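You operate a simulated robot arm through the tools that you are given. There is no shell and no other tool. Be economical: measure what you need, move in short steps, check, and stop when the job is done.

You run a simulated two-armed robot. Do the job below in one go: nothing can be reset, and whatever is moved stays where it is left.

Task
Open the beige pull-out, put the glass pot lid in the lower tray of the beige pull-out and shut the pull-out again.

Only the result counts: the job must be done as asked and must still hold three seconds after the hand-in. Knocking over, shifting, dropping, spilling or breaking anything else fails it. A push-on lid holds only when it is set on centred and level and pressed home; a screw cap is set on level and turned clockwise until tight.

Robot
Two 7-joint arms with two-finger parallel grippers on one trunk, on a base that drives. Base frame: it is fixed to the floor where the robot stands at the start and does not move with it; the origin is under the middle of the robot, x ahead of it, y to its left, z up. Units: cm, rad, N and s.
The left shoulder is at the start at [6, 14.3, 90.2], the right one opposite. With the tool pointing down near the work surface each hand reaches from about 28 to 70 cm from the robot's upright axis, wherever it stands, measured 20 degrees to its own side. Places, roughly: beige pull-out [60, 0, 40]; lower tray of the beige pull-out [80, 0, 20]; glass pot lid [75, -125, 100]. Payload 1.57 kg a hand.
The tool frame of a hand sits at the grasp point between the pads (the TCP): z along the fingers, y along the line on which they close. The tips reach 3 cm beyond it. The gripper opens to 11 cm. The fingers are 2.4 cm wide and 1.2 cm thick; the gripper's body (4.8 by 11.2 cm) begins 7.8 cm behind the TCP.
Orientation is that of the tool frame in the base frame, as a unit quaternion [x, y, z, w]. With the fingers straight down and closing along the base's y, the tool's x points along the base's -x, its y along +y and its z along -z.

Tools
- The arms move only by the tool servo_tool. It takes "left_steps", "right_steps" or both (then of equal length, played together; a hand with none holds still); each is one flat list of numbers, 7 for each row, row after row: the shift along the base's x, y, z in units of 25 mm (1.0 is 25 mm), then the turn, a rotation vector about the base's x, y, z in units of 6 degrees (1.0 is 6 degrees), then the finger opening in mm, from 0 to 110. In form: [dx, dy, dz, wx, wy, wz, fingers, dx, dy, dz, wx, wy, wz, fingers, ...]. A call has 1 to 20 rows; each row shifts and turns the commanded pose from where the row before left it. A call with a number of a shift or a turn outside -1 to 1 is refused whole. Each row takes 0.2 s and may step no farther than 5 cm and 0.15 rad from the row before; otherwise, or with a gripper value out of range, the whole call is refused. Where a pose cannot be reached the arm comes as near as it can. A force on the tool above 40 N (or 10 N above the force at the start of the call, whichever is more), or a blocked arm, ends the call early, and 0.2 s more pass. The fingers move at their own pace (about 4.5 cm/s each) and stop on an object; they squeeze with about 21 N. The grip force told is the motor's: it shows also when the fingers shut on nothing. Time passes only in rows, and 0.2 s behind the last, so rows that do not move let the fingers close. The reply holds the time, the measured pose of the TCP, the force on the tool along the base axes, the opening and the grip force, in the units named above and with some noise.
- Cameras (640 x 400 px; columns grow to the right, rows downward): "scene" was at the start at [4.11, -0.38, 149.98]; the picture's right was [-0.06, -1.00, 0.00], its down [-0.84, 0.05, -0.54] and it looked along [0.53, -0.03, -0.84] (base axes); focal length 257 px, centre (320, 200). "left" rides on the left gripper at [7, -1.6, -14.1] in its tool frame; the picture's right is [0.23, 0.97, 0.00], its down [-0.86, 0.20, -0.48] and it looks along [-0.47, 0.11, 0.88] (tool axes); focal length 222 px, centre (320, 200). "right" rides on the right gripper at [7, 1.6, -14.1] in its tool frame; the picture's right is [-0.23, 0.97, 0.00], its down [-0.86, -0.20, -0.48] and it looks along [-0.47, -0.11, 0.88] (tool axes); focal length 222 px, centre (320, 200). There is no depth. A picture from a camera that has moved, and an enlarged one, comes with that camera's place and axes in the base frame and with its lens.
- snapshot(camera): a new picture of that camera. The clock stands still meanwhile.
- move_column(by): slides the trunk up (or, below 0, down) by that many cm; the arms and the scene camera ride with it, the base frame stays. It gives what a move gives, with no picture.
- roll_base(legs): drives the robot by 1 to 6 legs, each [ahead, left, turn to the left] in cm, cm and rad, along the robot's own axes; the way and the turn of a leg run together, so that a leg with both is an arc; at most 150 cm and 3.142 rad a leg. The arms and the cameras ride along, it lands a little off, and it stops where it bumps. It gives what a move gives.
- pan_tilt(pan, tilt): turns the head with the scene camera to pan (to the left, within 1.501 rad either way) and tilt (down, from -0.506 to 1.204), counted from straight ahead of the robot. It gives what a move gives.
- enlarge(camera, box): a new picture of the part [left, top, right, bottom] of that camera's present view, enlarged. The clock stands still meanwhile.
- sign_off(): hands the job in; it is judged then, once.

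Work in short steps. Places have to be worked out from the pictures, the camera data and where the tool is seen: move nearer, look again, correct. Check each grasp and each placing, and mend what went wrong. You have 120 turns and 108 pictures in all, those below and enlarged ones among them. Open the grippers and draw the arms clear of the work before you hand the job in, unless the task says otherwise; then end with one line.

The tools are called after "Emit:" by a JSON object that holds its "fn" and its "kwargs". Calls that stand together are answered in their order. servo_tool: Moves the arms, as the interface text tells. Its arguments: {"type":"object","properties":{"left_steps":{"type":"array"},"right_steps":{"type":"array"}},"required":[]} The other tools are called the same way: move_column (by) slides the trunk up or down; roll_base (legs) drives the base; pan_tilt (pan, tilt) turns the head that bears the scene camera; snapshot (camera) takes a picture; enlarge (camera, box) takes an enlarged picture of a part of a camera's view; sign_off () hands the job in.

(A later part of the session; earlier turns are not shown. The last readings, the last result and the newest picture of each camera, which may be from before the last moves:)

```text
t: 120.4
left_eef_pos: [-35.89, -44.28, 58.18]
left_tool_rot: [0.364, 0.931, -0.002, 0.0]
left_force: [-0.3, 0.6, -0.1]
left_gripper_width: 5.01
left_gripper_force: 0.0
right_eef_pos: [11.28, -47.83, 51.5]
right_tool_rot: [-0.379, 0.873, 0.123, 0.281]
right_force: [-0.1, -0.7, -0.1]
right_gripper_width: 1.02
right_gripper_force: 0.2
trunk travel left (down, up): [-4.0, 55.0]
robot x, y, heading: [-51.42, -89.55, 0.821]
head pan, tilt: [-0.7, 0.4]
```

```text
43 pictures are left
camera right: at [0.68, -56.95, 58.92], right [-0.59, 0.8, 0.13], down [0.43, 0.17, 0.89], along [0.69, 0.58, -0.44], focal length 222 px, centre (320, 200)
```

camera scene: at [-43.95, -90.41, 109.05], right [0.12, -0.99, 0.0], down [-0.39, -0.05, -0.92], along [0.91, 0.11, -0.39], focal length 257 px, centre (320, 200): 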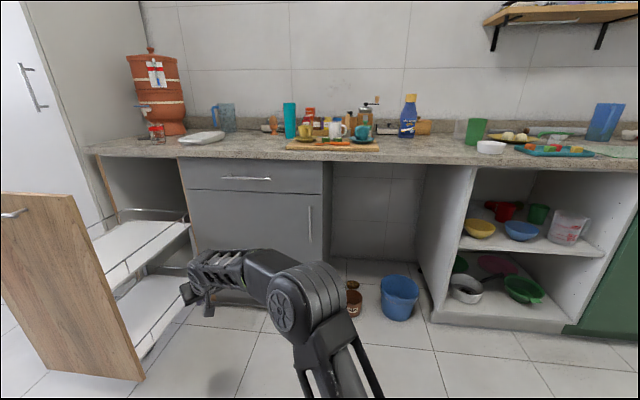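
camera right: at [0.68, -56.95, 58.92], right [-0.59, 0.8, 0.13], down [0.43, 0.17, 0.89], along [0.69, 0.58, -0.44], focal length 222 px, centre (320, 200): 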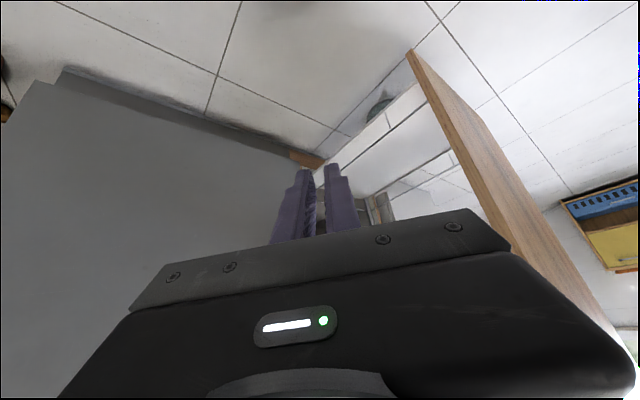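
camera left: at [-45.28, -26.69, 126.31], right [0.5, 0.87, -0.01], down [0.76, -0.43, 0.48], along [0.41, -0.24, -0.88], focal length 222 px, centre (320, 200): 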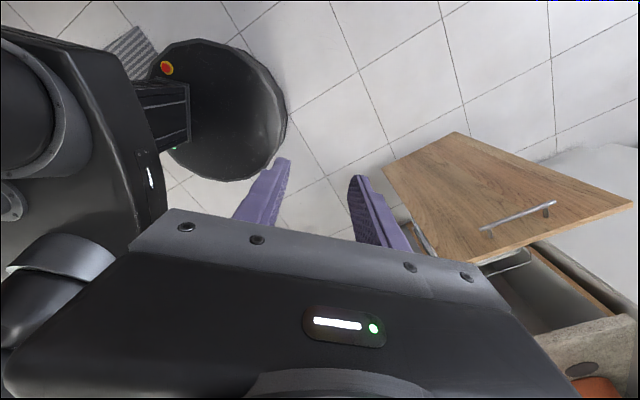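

In the right wrist view a grey disc shows on the floor under the lower tray, near (26,-4). I enlarge it.

Emit:
{"fn": "enlarge", "kwargs": {"camera": "right", "box": [330, 70, 430, 130]}}

```text
6.40 times, centred on (380, 100) of right
camera zoom: at [0.68, -56.95, 58.92], right [-0.59, 0.8, 0.13], down [0.43, 0.17, 0.89], along [0.69, 0.58, -0.44], focal length 1422 px, centre (-64, 840)
```

zoom: 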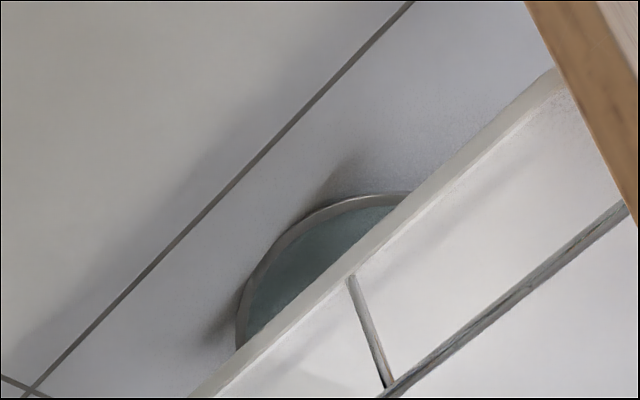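

Found: the lid lies on the floor under the lower tray. I'll shut the pull-out (its bottom clears the lid), fetch the lid, then reopen. First I retract the right hand 25 cm and then go round to the front in safe legs.

Emit:
{"fn": "servo_tool", "kwargs": {"right_steps": [-0.68, -0.73, 0, 0, 0, 0, 0, -0.68, -0.73, 0, 0, 0, 0, 0, -0.68, -0.73, 0, 0, 0, 0, 0, -0.68, -0.73, 0, 0, 0, 0, 0, -0.68, -0.73, 0, 0, 0, 0, 0, -0.68, -0.73, 0, 0, 0, 0, 0, -0.68, -0.73, 0, 0, 0, 0, 0, -0.68, -0.73, 0, 0, 0, 0, 0, -0.68, -0.73, 0, 0, 0, 0, 0, -0.68, -0.73, 0, 0, 0, 0, 0]}}

Emit:
{"fn": "roll_base", "kwargs": {"legs": [[15, 0, 0], [0, 0, -0.82], [0, 20, 0], [-14, 0, 0], [0, 69, 0]]}}

Emit:
{"fn": "pan_tilt", "kwargs": {"pan": 0.0, "tilt": 0.7}}

Emit:
{"fn": "snapshot", "kwargs": {"camera": "scene"}}

```text
t: 122.6
left_eef_pos: [-36.0, -44.2, 58.26]
left_tool_rot: [0.366, 0.931, -0.004, -0.001]
left_force: [0.0, 0.3, 0.4]
left_gripper_width: 4.99
left_gripper_force: 0.0
right_eef_pos: [-5.6, -66.03, 51.64]
right_tool_rot: [-0.38, 0.873, 0.123, 0.281]
right_force: [-0.6, -0.1, 0.3]
right_gripper_width: 0.01
right_gripper_force: 20.8
trunk travel left (down, up): [-4.0, 55.0]
robot x, y, heading: [-51.44, -89.37, 0.819]
head pan, tilt: [-0.7, 0.4]
```

```text
t: 131.7
left_eef_pos: [-12.55, 30.44, 58.24]
left_tool_rot: [0.705, 0.709, -0.002, 0.0]
left_force: [0.7, -0.2, 0.4]
left_gripper_width: 5.03
left_gripper_force: 0.1
right_eef_pos: [-7.58, -6.4, 51.47]
right_tool_rot: [-0.002, 0.952, 0.001, 0.307]
right_force: [-0.1, 0.1, -0.6]
right_gripper_width: 0.0
right_gripper_force: 21.3
trunk travel left (down, up): [-4.0, 55.0]
robot x, y, heading: [-56.23, 10.78, 0.007]
head pan, tilt: [-0.7, 0.4]
```

```text
t: 132.7
left_eef_pos: [-12.47, 30.5, 58.28]
left_tool_rot: [0.705, 0.709, -0.002, -0.001]
left_force: [-1.0, 0.4, 0.8]
left_gripper_width: 5.02
left_gripper_force: 0.1
right_eef_pos: [-7.58, -6.48, 51.58]
right_tool_rot: [-0.002, 0.952, 0.002, 0.307]
right_force: [-0.3, -0.3, -0.4]
right_gripper_width: 0.0
right_gripper_force: 20.6
trunk travel left (down, up): [-4.0, 55.0]
robot x, y, heading: [-56.02, 10.94, 0.006]
head pan, tilt: [0.0, 0.7]
```

```text
41 pictures are left
camera scene: at [-50.2, 10.92, 106.37], right [0.0, -1.0, 0.0], down [-0.64, 0.0, -0.77], along [0.77, 0.0, -0.64], focal length 257 px, centre (320, 200)
```

scene: 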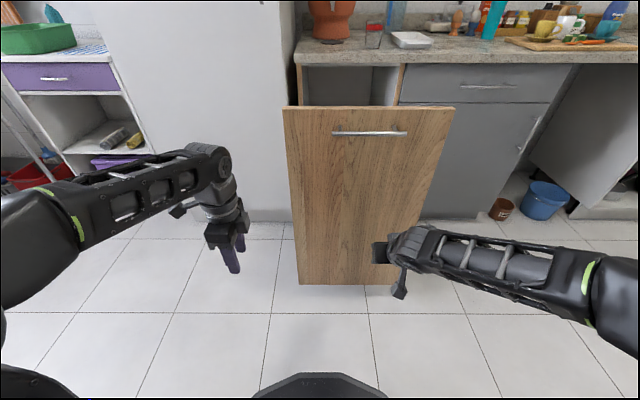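

In front of the panel. I drive forward 34 cm, pushing it with the closed right fingertips, then will finish with the arm so the base stays clear of the lid.

Emit:
{"fn": "roll_base", "kwargs": {"legs": [[17, 0, 0], [17, 0, 0]]}}

Emit:
{"fn": "servo_tool", "kwargs": {"right_steps": [0.7, 0, 0, 0, 0, 0, 0, 0.8, 0, 0, 0, 0, 0, 0, 0.8, 0, 0, 0, 0, 0, 0, 0.8, 0, 0, 0, 0, 0, 0, 0.8, 0, 0, 0, 0, 0, 0, 0.8, 0, 0, 0, 0, 0, 0, 0.8, 0, 0, 0, 0, 0, 0, 0.8, 0, 0, 0, 0, 0, 0]}}

Emit:
{"fn": "snapshot", "kwargs": {"camera": "scene"}}

```text
t: 135.2
left_eef_pos: [20.93, 31.06, 58.3]
left_tool_rot: [0.703, 0.712, -0.003, -0.001]
left_force: [0.5, 0.3, 0.0]
left_gripper_width: 5.02
left_gripper_force: 0.1
right_eef_pos: [26.18, -5.82, 51.55]
right_tool_rot: [-0.006, 0.952, 0.002, 0.307]
right_force: [-0.2, 0.0, 0.3]
right_gripper_width: 0.0
right_gripper_force: 21.3
trunk travel left (down, up): [-4.0, 55.0]
robot x, y, heading: [-22.11, 11.58, 0.007]
head pan, tilt: [0.0, 0.7]
```

```text
t: 137.1
left_eef_pos: [20.87, 31.11, 58.2]
left_tool_rot: [0.703, 0.711, -0.001, -0.001]
left_force: [-0.2, 1.1, 0.0]
left_gripper_width: 5.03
left_gripper_force: 0.0
right_eef_pos: [41.83, -5.91, 51.58]
right_tool_rot: [-0.006, 0.952, 0.003, 0.306]
right_force: [0.0, -0.2, 0.4]
right_gripper_width: 0.03
right_gripper_force: 20.5
trunk travel left (down, up): [-4.0, 55.0]
robot x, y, heading: [-22.38, 11.38, 0.012]
head pan, tilt: [0.0, 0.7]
```

```text
40 pictures are left
camera scene: at [-16.6, 11.22, 106.37], right [0.01, -1.0, 0.0], down [-0.64, -0.01, -0.76], along [0.76, 0.01, -0.64], focal length 257 px, centre (320, 200)
```

scene: 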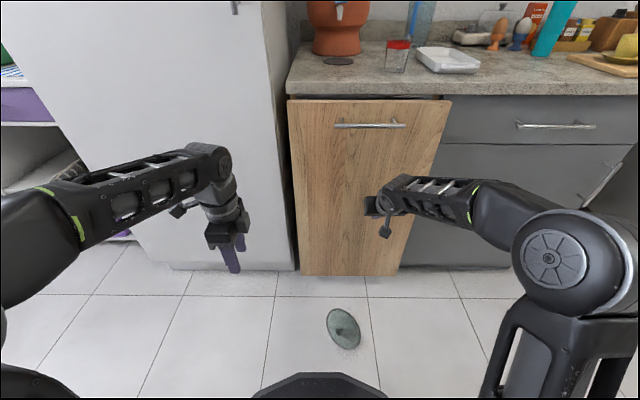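

The pull-out is nearly shut and the lid lies in the open near (29,2). I check whether its knob is up.

Emit:
{"fn": "enlarge", "kwargs": {"camera": "scene", "box": [296, 295, 392, 355]}}

```text
6.67 times, centred on (344, 325) of scene
camera zoom: at [-16.6, 11.22, 106.37], right [0.01, -1.0, 0.0], down [-0.64, -0.01, -0.76], along [0.76, 0.01, -0.64], focal length 1715 px, centre (160, -633)
```

zoom: 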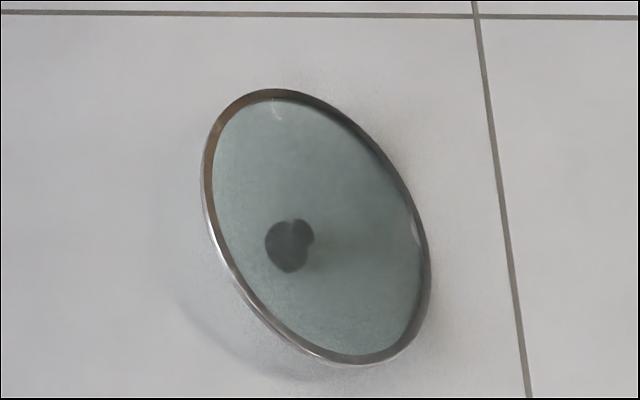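

The lid lies upside down, tilted about 40°, resting on its knob with its rim raised on the +y side to about (26.5,8,10). I'll grip that raised rim with the left hand, fingers sloping toward −y, which holds much better than the knob. First I withdraw the right hand and orient the left.

Emit:
{"fn": "servo_tool", "kwargs": {"left_steps": [0, 0, 0, 0, 0, 1, 60, 0, 0, 0, 0, 0, 1, 60, 0, 0, 0, 0, 0, 1, 60, 0, 0, -0.6, 0, 0, 1, 60, 0, 0, -0.6, 0, 0, 1, 60, 0, 0, -0.6, 0, 0, 1, 60, 0, 0, -0.6, 0, 0, 1, 60, 0, 0, -0.6, 0, 0, 1, 60, 0, 0, -0.6, 0, 0, 1, 60, 0, 0, -0.6, 0, 0, 1, 60, 0, 0, -0.6, 0, 0, 1, 60, 0, 0, -0.6, 0, 0, 1, 60, 0, 0, -0.6, 0, 0, 1, 60, 0, 0, -0.6, 0, 0, 1, 60, 0, 0, -0.6, 0, 0, 1, 60], "right_steps": [-1, 0, 0.3, 0, 0, 0, 0, -1, 0, 0.3, 0, 0, 0, 0, -1, 0, 0.3, 0, 0, 0, 0, -1, 0, 0.3, 0, 0, 0, 0, -1, 0, 0.3, 0, 0, 0, 0, 0, 0, 0.3, 0, 0, 0, 0, 0, 0, 0.3, 0, 0, 0, 0, 0, 0, 0.3, 0, 0, 0, 0, 0, 0, 0.3, 0, 0, 0, 0, 0, 0, 0.3, 0, 0, 0, 0, 0, 0, 0.3, 0, 0, 0, 0, 0, 0, 0.3, 0, 0, 0, 0, 0, 0, 0.3, 0, 0, 0, 0, 0, 0, 0.3, 0, 0, 0, 0, 0, 0, 0.3, 0, 0, 0, 0]}}

Emit:
{"fn": "servo_tool", "kwargs": {"left_steps": [0.23, -0.5, -0.3, -0.96, 0, 0, 60, 0.23, -0.5, -0.3, -0.96, 0, 0, 60, 0.23, -0.5, -0.3, -0.96, 0, 0, 60, 0.23, -0.5, -0.3, -0.96, 0, 0, 60, 0.23, -0.5, -0.3, -0.96, 0, 0, 60, 0.23, -0.5, -0.3, -0.96, 0, 0, 60, 0.23, -0.5, -0.3, -0.96, 0, 0, 60, 0.23, -0.5, -0.3, -0.96, 0, 0, 60]}}

Emit:
{"fn": "snapshot", "kwargs": {"camera": "left"}}

Emit:
{"fn": "snapshot", "kwargs": {"camera": "scene"}}

```text
t: 140.2
left_eef_pos: [21.04, 31.06, 40.21]
left_tool_rot: [-0.008, 1.0, -0.003, 0.001]
left_force: [-0.1, -0.4, -0.6]
left_gripper_width: 5.98
left_gripper_force: 0.1
right_eef_pos: [29.35, -5.85, 62.79]
right_tool_rot: [-0.003, 0.952, 0.001, 0.306]
right_force: [-0.4, 0.6, 0.1]
right_gripper_width: 0.0
right_gripper_force: 21.2
trunk travel left (down, up): [-4.0, 55.0]
robot x, y, heading: [-22.11, 10.73, 0.011]
head pan, tilt: [0.0, 0.7]
```

```text
t: 142.1
left_eef_pos: [25.55, 21.17, 34.26]
left_tool_rot: [-0.007, 0.919, -0.395, -0.001]
left_force: [0.2, 0.1, 0.2]
left_gripper_width: 6.01
left_gripper_force: 0.1
right_eef_pos: [29.36, -5.78, 62.75]
right_tool_rot: [-0.005, 0.952, 0.002, 0.307]
right_force: [-0.6, -0.2, -0.7]
right_gripper_width: 0.02
right_gripper_force: 20.4
trunk travel left (down, up): [-4.0, 55.0]
robot x, y, heading: [-21.93, 11.23, 0.011]
head pan, tilt: [0.0, 0.7]
```

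```text
38 pictures are left
camera left: at [18.52, 30.12, 45.15], right [-0.24, 0.67, -0.7], down [0.85, 0.49, 0.18], along [0.47, -0.56, -0.69], focal length 222 px, centre (320, 200)
```

left: 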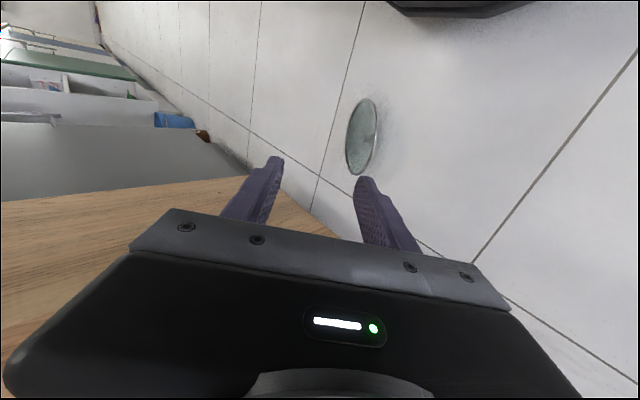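

```text
37 pictures are left
camera scene: at [-16.61, 11.21, 106.37], right [0.01, -1.0, 0.0], down [-0.64, -0.01, -0.77], along [0.76, 0.01, -0.64], focal length 257 px, centre (320, 200)
```

scene: 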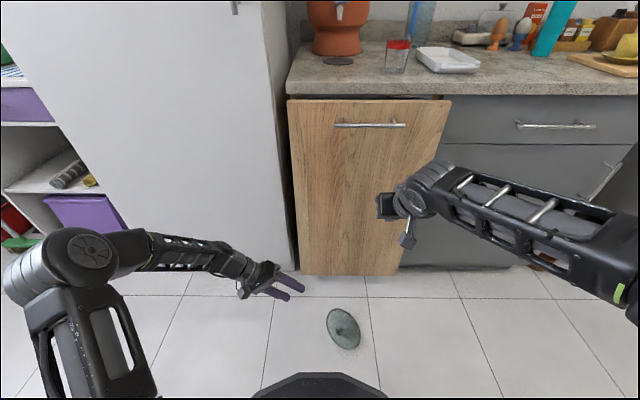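

The lid shows nearly edge-on from this hand, so the plane is roughly aligned. I enlarge to refine its tilt.

Emit:
{"fn": "enlarge", "kwargs": {"camera": "left", "box": [316, 80, 412, 190]}}

Emit:
{"fn": "enlarge", "kwargs": {"camera": "scene", "box": [230, 250, 390, 360]}}

```text
3.64 times, centred on (364, 135) of left
camera zoom: at [18.52, 30.12, 45.15], right [-0.24, 0.67, -0.7], down [0.85, 0.49, 0.18], along [0.47, -0.56, -0.69], focal length 808 px, centre (160, 436)
```

zoom: 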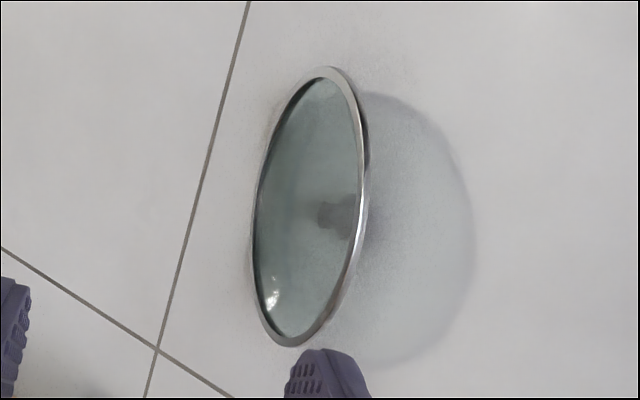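

```text
3.64 times, centred on (310, 305) of scene
camera zoom: at [-16.61, 11.21, 106.37], right [0.01, -1.0, 0.0], down [-0.64, -0.01, -0.77], along [0.76, 0.01, -0.64], focal length 936 px, centre (356, -182)
```

zoom: 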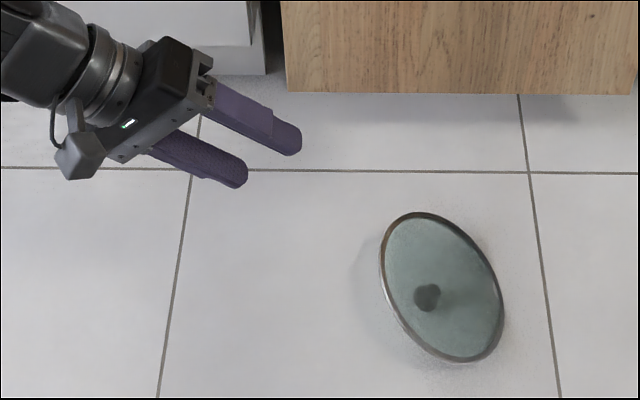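

Refined: raised edge ≈ (23.5,8.6,9.3), raised toward (−0.55,+0.84), tilt ≈37°. I yaw the hand 33°, pitch it 12° steeper and go to a pre-grasp.

Emit:
{"fn": "servo_tool", "kwargs": {"left_steps": [-0.28, -0.35, -0.6, 0, 0, 0.92, 60, -0.28, -0.35, -0.6, 0, 0, 0.92, 60, -0.28, -0.35, -0.6, 0, 0, 0.92, 60, -0.28, -0.35, -0.6, 0, 0, 0.92, 60, -0.28, -0.35, -0.6, 0, 0, 0.92, 60, -0.28, -0.35, -0.6, 0, 0, 0.92, 60, 0, 0, 0, 0.84, 0.55, 0, 60, 0, 0, 0, 0.84, 0.55, 0, 60, 0, -0.39, -1, 0, 0, 0, 60, 0, -0.39, -1, 0, 0, 0, 60, 0, -0.39, -1, 0, 0, 0, 60, 0, -0.39, -1, 0, 0, 0, 60]}}

Emit:
{"fn": "snapshot", "kwargs": {"camera": "left"}}

Emit:
{"fn": "enlarge", "kwargs": {"camera": "scene", "box": [230, 250, 390, 360]}}

```text
t: 144.7
left_eef_pos: [21.52, 11.88, 15.28]
left_tool_rot: [-0.279, 0.914, -0.283, 0.084]
left_force: [0.7, 0.4, 0.6]
left_gripper_width: 6.02
left_gripper_force: 0.0
right_eef_pos: [29.38, -5.75, 62.8]
right_tool_rot: [-0.006, 0.952, 0.003, 0.307]
right_force: [0.2, 0.6, -0.1]
right_gripper_width: 0.0
right_gripper_force: 21.3
trunk travel left (down, up): [-4.0, 55.0]
robot x, y, heading: [-22.12, 11.13, 0.013]
head pan, tilt: [0.0, 0.7]
```

```text
34 pictures are left
camera left: at [12.09, 13.42, 27.83], right [-0.64, 0.54, -0.55], down [0.47, 0.84, 0.28], along [0.61, -0.08, -0.79], focal length 222 px, centre (320, 200)
```

left: 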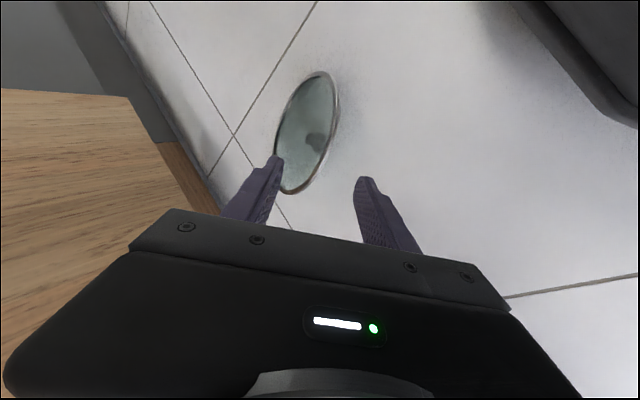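

```text
3.64 times, centred on (310, 305) of scene
camera zoom: at [-16.6, 11.22, 106.37], right [0.01, -1.0, 0.0], down [-0.64, -0.01, -0.76], along [0.76, 0.01, -0.64], focal length 936 px, centre (356, -182)
```

zoom: 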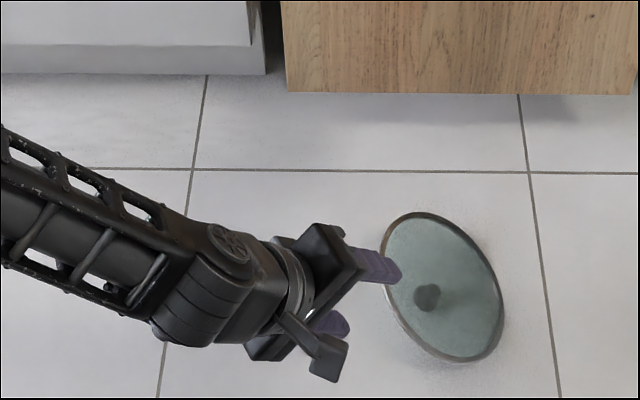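

The raised edge is exactly between the fingers and the plane is aligned to within about 10°. I advance 6 cm along the finger axis and close.

Emit:
{"fn": "servo_tool", "kwargs": {"left_steps": [0.152, -0.23, -0.403, 0, 0, 0, 60, 0.152, -0.23, -0.403, 0, 0, 0, 60, 0.152, -0.23, -0.403, 0, 0, 0, 60, 0.152, -0.23, -0.403, 0, 0, 0, 60, 0.152, -0.23, -0.403, 0, 0, 0, 60]}}

Emit:
{"fn": "snapshot", "kwargs": {"camera": "left"}}

```text
t: 145.8
left_eef_pos: [23.33, 8.98, 10.1]
left_tool_rot: [-0.278, 0.914, -0.284, 0.083]
left_force: [-0.1, 0.0, 0.1]
left_gripper_width: 6.0
left_gripper_force: 0.0
right_eef_pos: [29.24, -5.89, 62.79]
right_tool_rot: [-0.005, 0.952, 0.002, 0.306]
right_force: [0.7, 0.1, 0.7]
right_gripper_width: 0.0
right_gripper_force: 21.1
trunk travel left (down, up): [-4.0, 55.0]
robot x, y, heading: [-22.29, 10.78, 0.011]
head pan, tilt: [0.0, 0.7]
```

```text
32 pictures are left
camera left: at [13.91, 10.57, 22.69], right [-0.64, 0.54, -0.55], down [0.47, 0.84, 0.28], along [0.61, -0.08, -0.79], focal length 222 px, centre (320, 200)
```

left: 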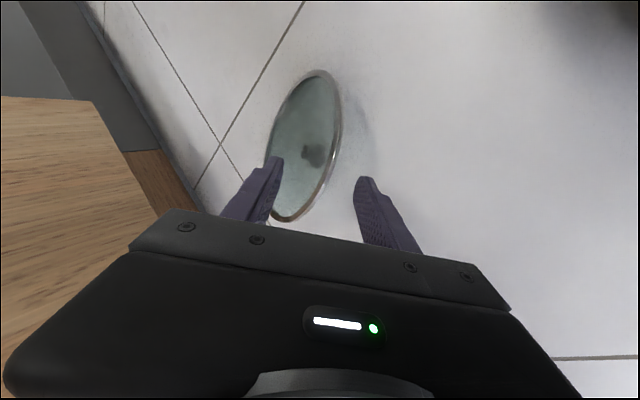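

Rim is between the fingers. I close.

Emit:
{"fn": "servo_tool", "kwargs": {"left_steps": [0, 0, 0, 0, 0, 0, 40, 0, 0, 0, 0, 0, 0, 20, 0, 0, 0, 0, 0, 0, 0, 0, 0, 0, 0, 0, 0, 0, 0, 0, 0, 0, 0, 0, 0, 0, 0, 0, 0, 0, 0, 0]}}

Emit:
{"fn": "snapshot", "kwargs": {"camera": "left"}}

```text
t: 147.2
left_eef_pos: [23.37, 8.9, 10.14]
left_tool_rot: [-0.279, 0.914, -0.284, 0.084]
left_force: [-0.1, -0.4, 3.3]
left_gripper_width: 0.27
left_gripper_force: 20.9
right_eef_pos: [29.39, -5.8, 62.91]
right_tool_rot: [-0.005, 0.952, 0.002, 0.306]
right_force: [0.1, 0.1, 0.9]
right_gripper_width: 0.0
right_gripper_force: 20.8
trunk travel left (down, up): [-4.0, 55.0]
robot x, y, heading: [-22.56, 11.29, 0.013]
head pan, tilt: [0.0, 0.7]
```

```text
31 pictures are left
camera left: at [13.91, 10.57, 22.72], right [-0.64, 0.54, -0.55], down [0.47, 0.84, 0.28], along [0.61, -0.08, -0.79], focal length 222 px, centre (320, 200)
```

left: 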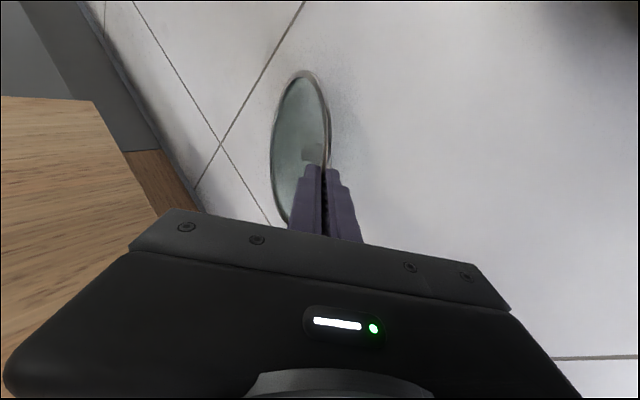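

Gripping the 2.7 mm rim. I lift gently and check.

Emit:
{"fn": "servo_tool", "kwargs": {"left_steps": [0, 0, 0.3, 0, 0, 0, 0, 0, 0, 0.4, 0, 0, 0, 0, 0, 0, 0.6, 0, 0, 0, 0, 0, 0, 0.8, 0, 0, 0, 0, 0, 0, 0.8, 0, 0, 0, 0, 0, 0, 0.8, 0, 0, 0, 0, 0, 0, 0.8, 0, 0, 0, 0]}}

Emit:
{"fn": "snapshot", "kwargs": {"camera": "left"}}

Emit:
{"fn": "snapshot", "kwargs": {"camera": "scene"}}

```text
t: 148.8
left_eef_pos: [23.23, 8.96, 21.42]
left_tool_rot: [-0.279, 0.914, -0.283, 0.082]
left_force: [0.4, 0.2, -1.7]
left_gripper_width: 0.24
left_gripper_force: 20.7
right_eef_pos: [29.39, -5.85, 62.8]
right_tool_rot: [-0.006, 0.952, 0.003, 0.307]
right_force: [-0.6, -0.1, 0.0]
right_gripper_width: 0.0
right_gripper_force: 20.8
trunk travel left (down, up): [-4.0, 55.0]
robot x, y, heading: [-22.53, 10.84, 0.007]
head pan, tilt: [0.0, 0.7]
```

```text
30 pictures are left
camera left: at [13.81, 10.63, 34.02], right [-0.64, 0.54, -0.55], down [0.47, 0.84, 0.28], along [0.61, -0.08, -0.79], focal length 222 px, centre (320, 200)
```

left: 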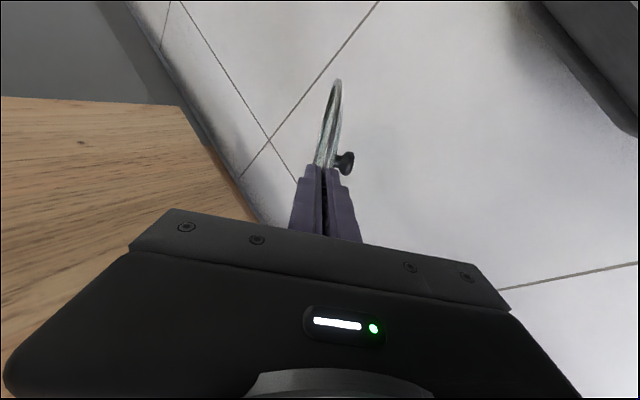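

```text
29 pictures are left
camera scene: at [-16.57, 11.22, 106.36], right [0.01, -1.0, 0.0], down [-0.64, -0.01, -0.76], along [0.76, 0.01, -0.64], focal length 257 px, centre (320, 200)
```

scene: 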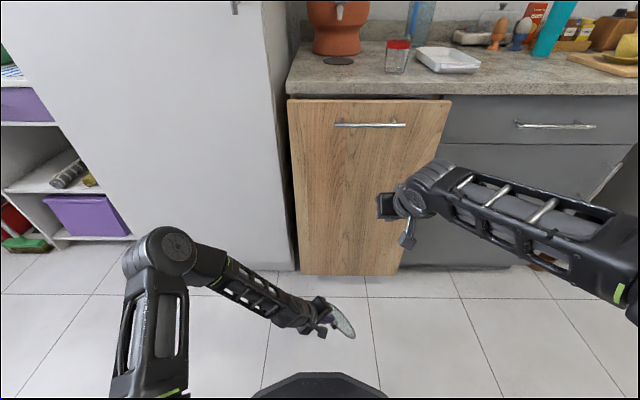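

The lid is held firmly, edge-on, with its knob on the +y side. I back off 12 cm, turn the lid to hang down in the left hand and set the right hand up for the handle.

Emit:
{"fn": "roll_base", "kwargs": {"legs": [[-12, 0, 0]]}}

Emit:
{"fn": "servo_tool", "kwargs": {"left_steps": [0, 0, 0.7, 0.82, 0.54, 0, 0, 0, 0, 0.7, 0.82, 0.54, 0, 0, 0, 0, 0.7, 0.82, 0.54, 0, 0, 0, 0, 0.7, 0.82, 0.54, 0, 0, 0, 0.3, 0.7, 0.82, 0.54, 0, 0, 0, 0.3, 0.7, 0.82, 0.54, 0, 0, 0, 0.3, 0, 0, 0, -1, 0, 0, 0.3, 0, 0, 0, -1, 0, 0, 0.3, 0, 0, 0, -1, 0, 0, 0.3, 0, 0, 0, -1, 0, 0, 0.3, 0, 0, 0, -1, 0, 0, 0.3, 0, 0, 0, -1, 0, 0, 0.3, 0, 0, 0, -1, 0, 0, 0.3, 0, 0, 0, -1, 0, 0, 0, 0, 0, 0, -1, 0, 0, 0, 0, 0, 0, -1, 0, 0, 0, 0, 0, 0, -1, 0, 0, 0, 0, 0, 0, -1, 0, 0, 0, 0, 0, 0, -1, 0, 0, 0, 0, 0, 0, -1, 0], "right_steps": [0, 0.2, 0, 0, -1, 0, 50, 0, 0.2, 0, 0, -1, 0, 50, 0, 0.2, 0, 0, -1, 0, 50, 0, 0.2, 0, 0, -1, 0, 50, 0, 0.2, 0, 0, -1, 0, 50, 0, 0.2, 0, 0, -1, 0, 50, 0, 0.2, 0, 0, -1, 0, 50, 0, 0.2, 0, 0, -1, 0, 50, 0, 0.2, 0, 0, -0.97, 0, 50, 0, 0, 0, -1, 0, 0, 50, 0, 0, 0, -1, 0, 0, 50, 0, 0, 0, -1, 0, 0, 50, 0, 0, 0, -1, 0, 0, 50, 0, 0, 0, -1, 0, 0, 50, 0, 0, 0, -1, 0, 0, 50, 0, 0, 0, -1, 0, 0, 50, 0, 0, 0, -1, 0, 0, 50, 0, 0, 0, -1, 0, 0, 50, 0, 0, 0, -1, 0, 0, 50, 0, 0, 0, -1, 0, 0, 50]}}

Emit:
{"fn": "servo_tool", "kwargs": {"left_steps": [0, 0, 0, 0, 0, -1, 0, 0, 0, 0, 0, 0, -1, 0, 0, 0, 0, 0, 0, -1, 0, 0, 0, 0, 0, 0, -1, 0, 0, 0, 0, 0, 0, -1, 0, 0, 0, 0, 0, 0, -1, 0], "right_steps": [0, 0, 0, -1, 0, 0, 50, 0, 0, 0, -1, 0, 0, 50, 0, 0, 0, -1, 0, 0, 50, 0, 0, 0, -1, 0, 0, 50, 0, 0, 0, 0, 0, 0, 50, 0, 0, 0, 0, 0, 0, 50]}}

Emit:
{"fn": "move_column", "kwargs": {"by": 20}}

Emit:
{"fn": "snapshot", "kwargs": {"camera": "scene"}}

Emit:
{"fn": "snapshot", "kwargs": {"camera": "right"}}

```text
t: 150.1
left_eef_pos: [11.34, 8.78, 21.4]
left_tool_rot: [-0.277, 0.914, -0.284, 0.083]
left_force: [0.4, -0.1, -1.4]
left_gripper_width: 0.22
left_gripper_force: 20.7
right_eef_pos: [17.54, -5.93, 62.72]
right_tool_rot: [-0.005, 0.952, 0.002, 0.306]
right_force: [0.1, 0.2, 0.7]
right_gripper_width: 0.01
right_gripper_force: 20.9
trunk travel left (down, up): [-4.0, 55.0]
robot x, y, heading: [-34.09, 11.19, 0.011]
head pan, tilt: [0.0, 0.7]
```

```text
t: 154.3
left_eef_pos: [11.41, 16.23, 31.87]
left_tool_rot: [0.425, 0.905, 0.008, 0.003]
left_force: [0.1, -0.7, -2.3]
left_gripper_width: 0.15
left_gripper_force: 21.0
right_eef_pos: [20.11, -0.62, 63.66]
right_tool_rot: [-0.388, 0.595, -0.387, 0.588]
right_force: [0.0, -0.1, -0.2]
right_gripper_width: 5.0
right_gripper_force: 0.1
right hand out of reach, approached as far as the arm can: row 7, 8, 9
trunk travel left (down, up): [-4.0, 55.0]
robot x, y, heading: [-34.29, 11.12, 0.009]
head pan, tilt: [0.0, 0.7]
```

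```text
t: 155.7
left_eef_pos: [11.34, 16.32, 31.79]
left_tool_rot: [0.684, 0.729, 0.007, 0.005]
left_force: [-1.1, 0.0, -2.2]
left_gripper_width: 0.13
left_gripper_force: 21.0
right_eef_pos: [20.18, -0.73, 63.65]
right_tool_rot: [-0.501, 0.502, -0.502, 0.495]
right_force: [-0.3, -0.4, -0.8]
right_gripper_width: 5.0
right_gripper_force: 0.0
trunk travel left (down, up): [-4.0, 55.0]
robot x, y, heading: [-34.4, 11.07, 0.005]
head pan, tilt: [0.0, 0.7]
```

```text
t: 157.8
left_eef_pos: [11.35, 16.44, 51.85]
left_tool_rot: [0.683, 0.73, 0.007, 0.005]
left_force: [-0.1, -0.7, -2.2]
left_gripper_width: 0.12
left_gripper_force: 21.1
right_eef_pos: [20.13, -0.83, 83.74]
right_tool_rot: [-0.501, 0.503, -0.502, 0.494]
right_force: [-0.5, 0.2, 0.5]
right_gripper_width: 5.03
right_gripper_force: 0.0
trunk travel left (down, up): [-24.0, 35.0]
robot x, y, heading: [-33.94, 10.68, 0.008]
head pan, tilt: [0.0, 0.7]
```

```text
28 pictures are left
camera scene: at [-28.48, 11.09, 126.36], right [0.01, -1.0, 0.0], down [-0.64, -0.01, -0.76], along [0.76, 0.01, -0.64], focal length 257 px, centre (320, 200)
```

scene: 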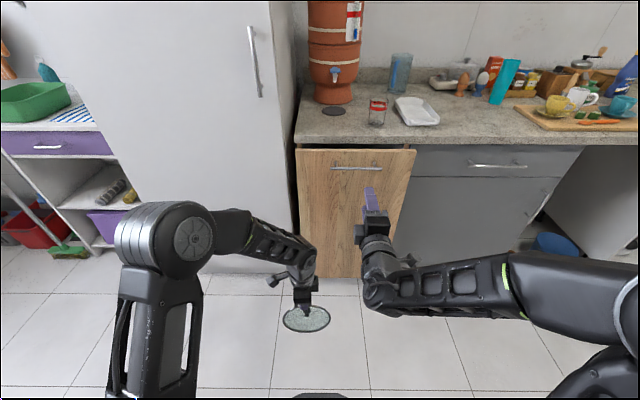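

```text
27 pictures are left
camera right: at [5.94, -7.59, 82.24], right [-0.01, 0.22, -0.98], down [-0.47, 0.86, 0.2], along [0.88, 0.46, 0.1], focal length 222 px, centre (320, 200)
```

right: 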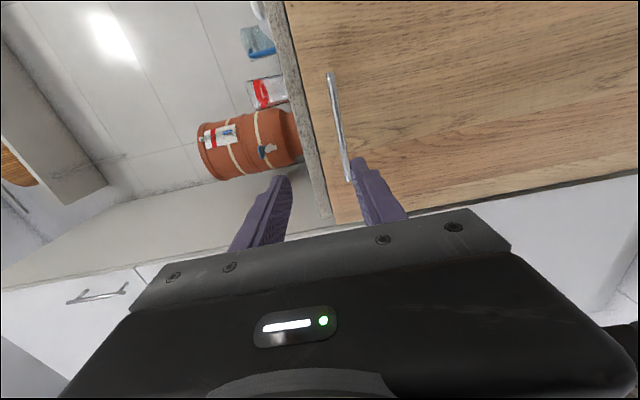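

The left opening has shrunk from 2.7 to 1.2 mm, so the lid may be creeping. I check with the left camera.

Emit:
{"fn": "snapshot", "kwargs": {"camera": "left"}}

Emit:
{"fn": "enlarge", "kwargs": {"camera": "scene", "box": [260, 260, 356, 340]}}

```text
26 pictures are left
camera left: at [9.02, 23.1, 65.93], right [0.96, 0.29, 0.02], down [0.25, -0.84, 0.48], along [0.15, -0.46, -0.88], focal length 222 px, centre (320, 200)
```

left: 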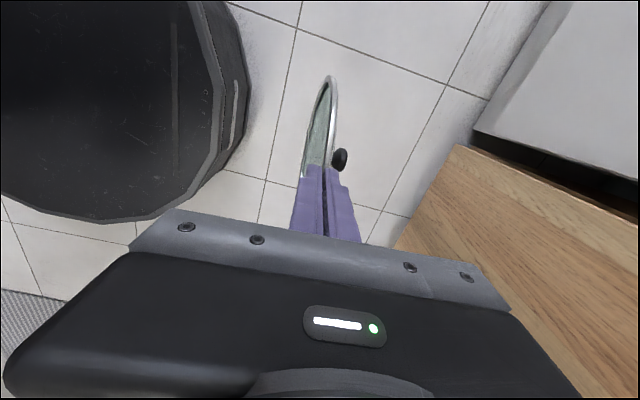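

```text
5.00 times, centred on (308, 300) of scene
camera zoom: at [-28.48, 11.09, 126.36], right [0.01, -1.0, 0.0], down [-0.64, -0.01, -0.76], along [0.76, 0.01, -0.64], focal length 1286 px, centre (380, -300)
```

zoom: 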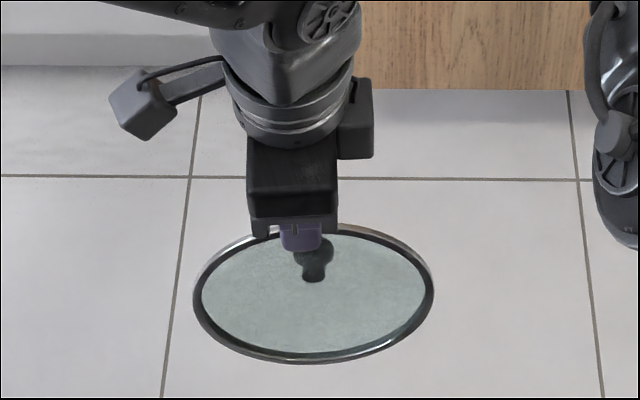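

The lid is still well held. I quickly reach for the handle with the right hand and grip it.

Emit:
{"fn": "servo_tool", "kwargs": {"right_steps": [0.9, 0, -0.7, 0, 0, 0, 50, 0.9, 0, -0.68, 0, 0, 0, 50, 0.9, 0, 0, 0, 0, 0, 50, 0.9, 0, 0, 0, 0, 0, 50, 0.9, 0, 0, 0, 0, 0, 50, 0.9, 0, 0, 0, 0, 0, 50, 0.9, 0, 0, 0, 0, 0, 50, 0.9, 0, 0, 0, 0, 0, 50, 0.9, 0, 0, 0, 0, 0, 50, 0, 0, 0, 0, 0, 0, 5, 0, 0, 0, 0, 0, 0, 5, 0, 0, 0, 0, 0, 0, 5, 0, 0, 0, 0, 0, 0, 5]}}

Emit:
{"fn": "snapshot", "kwargs": {"camera": "right"}}

```text
t: 160.7
left_eef_pos: [11.44, 16.27, 51.77]
left_tool_rot: [0.683, 0.73, 0.006, 0.005]
left_force: [-0.4, 0.2, -2.7]
left_gripper_width: 0.15
left_gripper_force: 21.0
right_eef_pos: [40.39, -0.66, 80.79]
right_tool_rot: [-0.501, 0.506, -0.502, 0.491]
right_force: [-1.3, -0.4, -14.0]
right_gripper_width: 1.69
right_gripper_force: 6.6
right hand out of reach, approached as far as the arm can: row 8
trunk travel left (down, up): [-24.0, 35.0]
robot x, y, heading: [-34.19, 11.14, 0.006]
head pan, tilt: [0.0, 0.7]
```

```text
24 pictures are left
camera right: at [26.16, -7.39, 79.39], right [-0.01, 0.22, -0.98], down [-0.46, 0.86, 0.2], along [0.89, 0.45, 0.09], focal length 222 px, centre (320, 200)
```

right: 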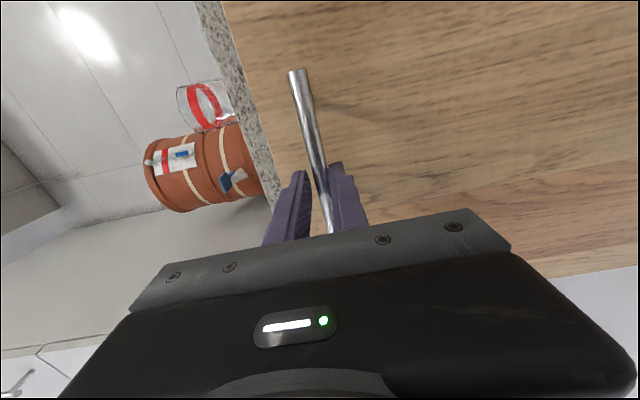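

The bar touches the lower finger, so I shift down a few mm to centre and close fully.

Emit:
{"fn": "servo_tool", "kwargs": {"right_steps": [0, 0, -0.12, 0, 0, 0, 5, 0, 0, -0.1, 0, 0, 0, 5, 0, 0, 0, 0, 0, 0, 0, 0, 0, 0, 0, 0, 0, 0]}}

Emit:
{"fn": "servo_tool", "kwargs": {"right_steps": [-0.3, 0, 0, 0, 0, 0, 0, -0.4, 0, 0, 0, 0, 0, 0, -0.5, 0, 0, 0, 0, 0, 0]}}

```text
t: 161.7
left_eef_pos: [11.53, 16.24, 51.75]
left_tool_rot: [0.683, 0.73, 0.006, 0.005]
left_force: [-0.1, -0.4, -2.0]
left_gripper_width: 0.12
left_gripper_force: 21.4
right_eef_pos: [40.33, -0.61, 80.43]
right_tool_rot: [-0.501, 0.507, -0.501, 0.49]
right_force: [-0.9, -1.8, -20.2]
right_gripper_width: 1.19
right_gripper_force: 27.3
right hand out of reach, approached as far as the arm can: row 1
trunk travel left (down, up): [-24.0, 35.0]
robot x, y, heading: [-34.47, 11.05, 0.005]
head pan, tilt: [0.0, 0.7]
```

```text
t: 162.4
left_eef_pos: [11.46, 16.31, 51.75]
left_tool_rot: [0.683, 0.731, 0.007, 0.005]
left_force: [0.4, -0.3, -2.3]
left_gripper_width: 0.11
left_gripper_force: 21.3
right_eef_pos: [37.37, -0.67, 80.4]
right_tool_rot: [-0.502, 0.505, -0.501, 0.491]
right_force: [-0.6, -3.7, -22.3]
right_gripper_width: 1.18
right_gripper_force: 29.6
trunk travel left (down, up): [-24.0, 35.0]
robot x, y, heading: [-34.44, 11.07, 0.013]
head pan, tilt: [0.0, 0.7]
```

Gripped, and the pull-out moves. I drive back 20 cm in two gentle legs, then finish with the arm.

Emit:
{"fn": "roll_base", "kwargs": {"legs": [[-10, 0, 0], [-10, 0, 0]]}}

Emit:
{"fn": "servo_tool", "kwargs": {"right_steps": [-0.6, 0, 0, 0, 0, 0, 0, -0.6, 0, 0, 0, 0, 0, 0, -0.6, 0, 0, 0, 0, 0, 0, -0.6, 0, 0, 0, 0, 0, 0, -0.6, 0, 0, 0, 0, 0, 0, -0.6, 0, 0, 0, 0, 0, 0, -0.6, 0, 0, 0, 0, 0, 0, -0.6, 0, 0, 0, 0, 0, 0, -0.4, 0, 0, 0, 0, 0, 0]}}

Emit:
{"fn": "snapshot", "kwargs": {"camera": "scene"}}

```text
t: 164.3
left_eef_pos: [-8.65, 15.99, 51.77]
left_tool_rot: [0.684, 0.73, 0.007, 0.005]
left_force: [0.0, -0.3, -0.9]
left_gripper_width: 0.1
left_gripper_force: 20.8
right_eef_pos: [17.28, -0.67, 80.38]
right_tool_rot: [-0.504, 0.505, -0.501, 0.491]
right_force: [-0.9, 4.5, -23.0]
right_gripper_width: 1.17
right_gripper_force: 29.1
trunk travel left (down, up): [-24.0, 35.0]
robot x, y, heading: [-54.31, 11.08, 0.007]
head pan, tilt: [0.0, 0.7]
```

```text
t: 166.3
left_eef_pos: [-8.65, 16.12, 51.86]
left_tool_rot: [0.683, 0.73, 0.007, 0.005]
left_force: [0.5, 0.3, -2.0]
left_gripper_width: 0.06
left_gripper_force: 21.2
right_eef_pos: [4.01, -0.66, 80.6]
right_tool_rot: [-0.504, 0.505, -0.5, 0.491]
right_force: [-1.5, 2.6, -12.0]
right_gripper_width: 1.19
right_gripper_force: 28.7
trunk travel left (down, up): [-24.0, 35.0]
robot x, y, heading: [-54.09, 10.8, 0.01]
head pan, tilt: [0.0, 0.7]
```

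```text
23 pictures are left
camera scene: at [-48.46, 10.93, 126.35], right [0.01, -1.0, 0.0], down [-0.64, -0.01, -0.76], along [0.76, 0.01, -0.64], focal length 257 px, centre (320, 200)
```

scene: 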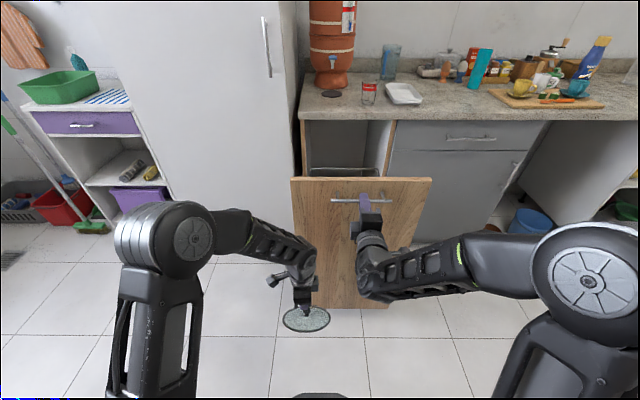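

The pull-out is nearly fully open. I check the lid in the left hand for slip.

Emit:
{"fn": "enlarge", "kwargs": {"camera": "left", "box": [240, 50, 400, 250]}}

```text
2.00 times, centred on (320, 150) of left
camera zoom: at [-10.98, 22.9, 65.9], right [0.96, 0.29, 0.02], down [0.25, -0.84, 0.48], along [0.15, -0.46, -0.88], focal length 444 px, centre (320, 300)
```

zoom: 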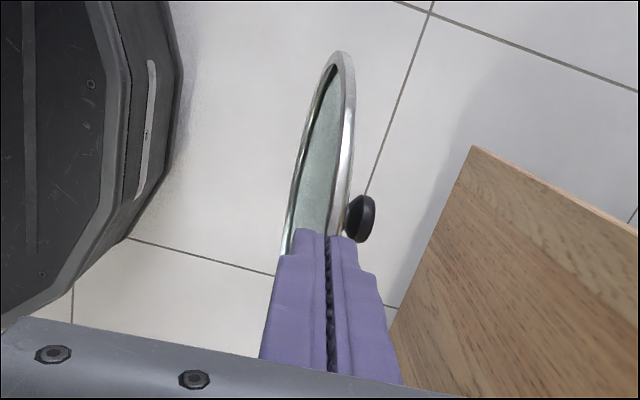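

By the knob's position the lid has slid to about 1 cm of bite, so I regrip at once. I lower it to the floor, loosen slightly, push the fingers deeper and close.

Emit:
{"fn": "servo_tool", "kwargs": {"left_steps": [0, 0, -1, 0, 0, 0, 0, 0, 0, -1, 0, 0, 0, 0, 0, 0, -1, 0, 0, 0, 0, 0, 0, -1, 0, 0, 0, 0, 0, 0, -1, 0, 0, 0, 0, 0, 0, -1, 0, 0, 0, 0, 0, 0, -1, 0, 0, 0, 0, 0, 0, -1, 0, 0, 0, 0, 0, 0, -1, 0, 0, 0, 0, 0, 0, -1, 0, 0, 0, 0, 0, 0, -1, 0, 0, 0, 0, 0, 0, -1, 0, 0, 0, 0, 0, 0, -1, 0, 0, 0, 0, 0, 0, -0.7, 0, 0, 0, 0, 0, 0, -0.3, 0, 0, 0, 12, 0, 0, -0.5, 0, 0, 0, 14, 0, 0, 0, 0, 0, 0, 0, 0, 0, 0, 0, 0, 0, 0, 0, 0, 0, 0, 0, 0, 0]}}

Emit:
{"fn": "enlarge", "kwargs": {"camera": "left", "box": [240, 50, 400, 250]}}

```text
t: 170.3
left_eef_pos: [-8.67, 16.17, 15.66]
left_tool_rot: [0.683, 0.731, 0.006, 0.004]
left_force: [1.1, -0.2, 5.9]
left_gripper_width: 1.09
left_gripper_force: 20.8
right_eef_pos: [4.19, -0.6, 80.29]
right_tool_rot: [-0.504, 0.505, -0.499, 0.491]
right_force: [1.3, 1.8, -19.2]
right_gripper_width: 1.18
right_gripper_force: 29.3
trunk travel left (down, up): [-24.0, 35.0]
robot x, y, heading: [-54.24, 10.99, 0.006]
head pan, tilt: [0.0, 0.7]
```

```text
2.00 times, centred on (320, 150) of left
camera zoom: at [-10.96, 22.87, 29.68], right [0.96, 0.29, 0.02], down [0.25, -0.84, 0.48], along [0.15, -0.46, -0.88], focal length 444 px, centre (320, 300)
```

zoom: 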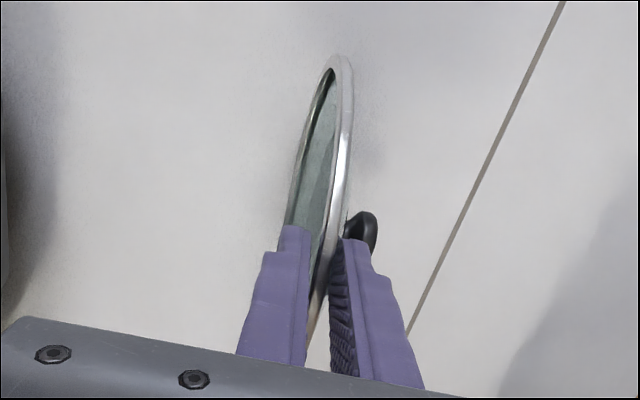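

Now there is a bite of about 3.3 cm. I lift, release the handle with the right hand and draw it back.

Emit:
{"fn": "servo_tool", "kwargs": {"left_steps": [0, 0, 0.5, 0, 0, 0, 0, 0, 0, 1, 0, 0, 0, 0, 0, 0, 1, 0, 0, 0, 0, 0, 0, 1, 0, 0, 0, 0, 0, 0, 1, 0, 0, 0, 0, 0, 0, 1, 0, 0, 0, 0, 0, 0, 1, 0, 0, 0, 0, 0, 0, 1, 0, 0, 0, 0], "right_steps": [0, 0, 0, 0, 0, 0, 50, 0, 0, 0, 0, 0, 0, 50, 0, 0, 0, 0, 0, 0, 50, -1, 0, 0, 0, 0, 0, 50, -1, 0, 0, 0, 0, 0, 50, -1, 0, 0, 0, 0, 0, 50, -1, 0, 0, 0, 0, 0, 50, -0.8, 0, 0, 0, 0, 0, 50]}}

Emit:
{"fn": "roll_base", "kwargs": {"legs": [[0, -45, 0], [35, -39, 0], [0, 0, 0.9]]}}

Emit:
{"fn": "enlarge", "kwargs": {"camera": "left", "box": [240, 50, 400, 250]}}

Emit:
{"fn": "snapshot", "kwargs": {"camera": "scene"}}

```text
t: 172.2
left_eef_pos: [-8.64, 16.0, 34.35]
left_tool_rot: [0.684, 0.73, 0.007, 0.004]
left_force: [-0.8, 0.7, -1.8]
left_gripper_width: 1.08
left_gripper_force: 20.9
right_eef_pos: [-1.06, 2.14, 81.31]
right_tool_rot: [-0.504, 0.504, -0.5, 0.492]
right_force: [0.0, 0.1, -0.4]
right_gripper_width: 5.01
right_gripper_force: 0.0
right hand out of reach, approached as far as the arm can: row 5, 6, 7, 8
trunk travel left (down, up): [-24.0, 35.0]
robot x, y, heading: [-54.66, 10.9, 0.002]
head pan, tilt: [0.0, 0.7]
```

```text
t: 179.8
left_eef_pos: [6.46, -33.4, 34.42]
left_tool_rot: [0.296, 0.955, 0.009, 0.001]
left_force: [0.3, 0.8, -2.7]
left_gripper_width: 1.1
left_gripper_force: 21.1
right_eef_pos: [21.96, -36.18, 81.35]
right_tool_rot: [0.673, -0.235, 0.237, -0.66]
right_force: [-0.1, 1.0, 0.0]
right_gripper_width: 5.01
right_gripper_force: 0.1
trunk travel left (down, up): [-24.0, 35.0]
robot x, y, heading: [-17.96, -72.32, 0.911]
head pan, tilt: [0.0, 0.7]
```

```text
2.00 times, centred on (320, 150) of left
camera zoom: at [-0.38, -31.11, 48.35], right [0.36, 0.93, 0.02], down [0.81, -0.33, 0.48], along [0.45, -0.16, -0.88], focal length 444 px, centre (320, 300)
```

zoom: 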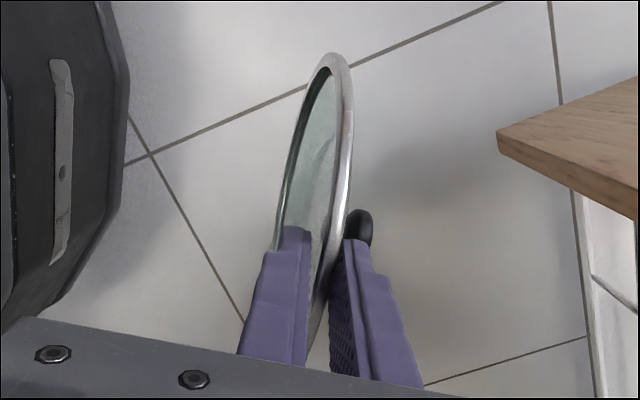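

```text
19 pictures are left
camera scene: at [-14.3, -68.06, 126.36], right [0.79, -0.61, 0.0], down [-0.4, -0.51, -0.76], along [0.47, 0.6, -0.64], focal length 257 px, centre (320, 200)
```

scene: 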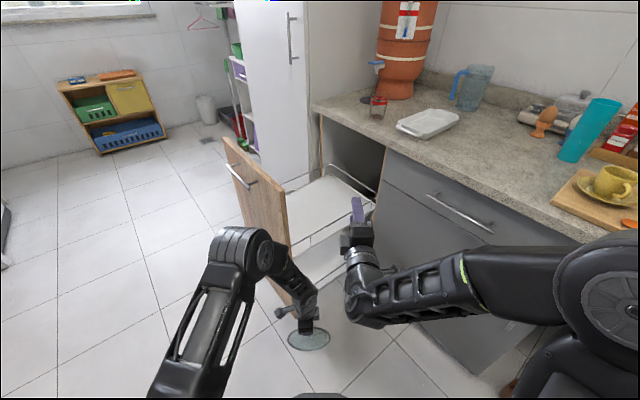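

The grip is stable now at 1.1 cm and the lid has not moved. I measure the trays from here.

Emit:
{"fn": "enlarge", "kwargs": {"camera": "scene", "box": [220, 130, 400, 310]}}

```text
2.22 times, centred on (310, 220) of scene
camera zoom: at [-14.3, -68.06, 126.36], right [0.79, -0.61, 0.0], down [-0.4, -0.51, -0.76], along [0.47, 0.6, -0.64], focal length 572 px, centre (342, 156)
```

zoom: 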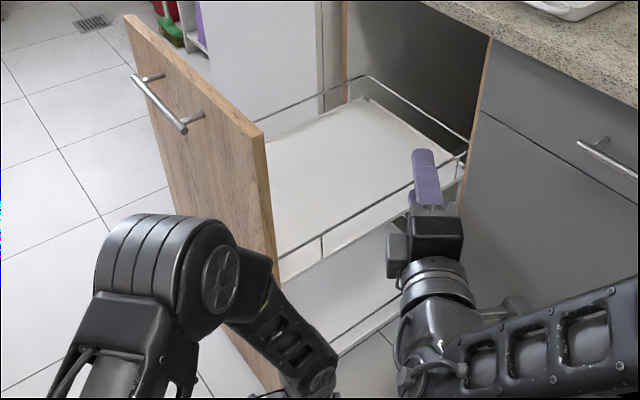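

Upper tray bottom ≈ z 51.7, lower rail top ≈ 27, tray floor ≈ 20.5. I'll enter with the hand 25° below horizontal, knob up, heading almost +y. First I yaw and pitch the left hand at a pre-entry point right of the pull-out.

Emit:
{"fn": "servo_tool", "kwargs": {"left_steps": [0.83, -0.17, 0.14, 0, 0, 1, 0, 0.83, -0.17, 0.14, 0, 0, 1, 0, 0.83, -0.17, 0.14, 0, 0, 1, 0, 0.83, -0.17, 0.14, 0, 0, 0, 0, 0.83, -0.17, 0.14, 0, 0, 0, 0, 0.83, -0.17, 0.14, 0, 0, 0, 0, 0, 0, 0, 0.945, -0.278, 0, 0, 0, 0, 0, 0.945, -0.278, 0, 0, 0, 0, 0, 0.945, -0.278, 0, 0, 0, 0, 0, 0.945, -0.278, 0, 0, 0, 0, 0, 0.945, -0.278, 0, 0, 0, 0, 0, 0.945, -0.278, 0, 0, 0, 0, 0, 0.945, -0.278, 0, 0, 0, 0, 0, 0.945, -0.278, 0, 0, 0, 0, 0, 0.945, -0.278, 0, 0, 0, 0, 0, 0.945, -0.278, 0, 0, 0, 0, 0, 0.945, -0.278, 0, 0]}}

Emit:
{"fn": "snapshot", "kwargs": {"camera": "left"}}

Emit:
{"fn": "snapshot", "kwargs": {"camera": "scene"}}

```text
t: 181.7
left_eef_pos: [18.4, -35.59, 36.18]
left_tool_rot: [0.138, 0.983, 0.121, 0.013]
left_force: [-0.1, 0.8, -2.3]
left_gripper_width: 1.0
left_gripper_force: 20.5
right_eef_pos: [22.39, -36.58, 81.24]
right_tool_rot: [0.673, -0.238, 0.244, -0.657]
right_force: [0.2, 0.2, 0.3]
right_gripper_width: 5.0
right_gripper_force: 0.0
trunk travel left (down, up): [-24.0, 35.0]
robot x, y, heading: [-18.09, -72.72, 0.909]
head pan, tilt: [0.0, 0.7]
stopped in row 9 (right hand): the force on the tool passed its limit (the readings are from after the stop); the commanded pose is now the measured one
```

```text
17 pictures are left
camera left: at [10.45, -38.44, 49.51], right [0.04, 0.97, 0.24], down [0.85, -0.16, 0.51], along [0.53, 0.18, -0.83], focal length 222 px, centre (320, 200)
```

left: 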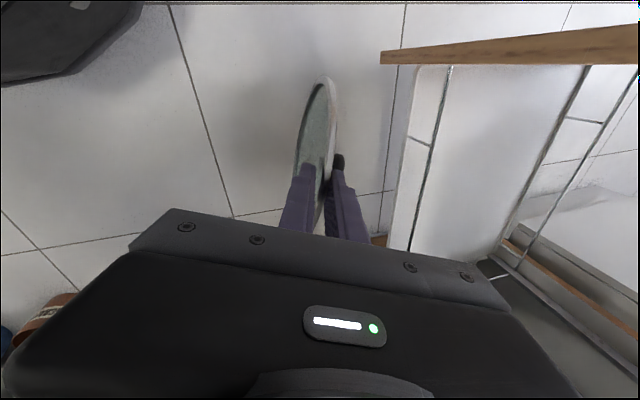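

```text
16 pictures are left
camera scene: at [-14.31, -68.03, 126.36], right [0.79, -0.61, 0.0], down [-0.4, -0.51, -0.76], along [0.47, 0.6, -0.64], focal length 257 px, centre (320, 200)
```

scene: 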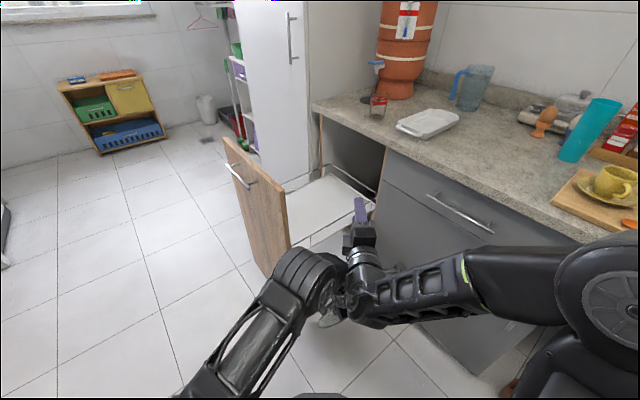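

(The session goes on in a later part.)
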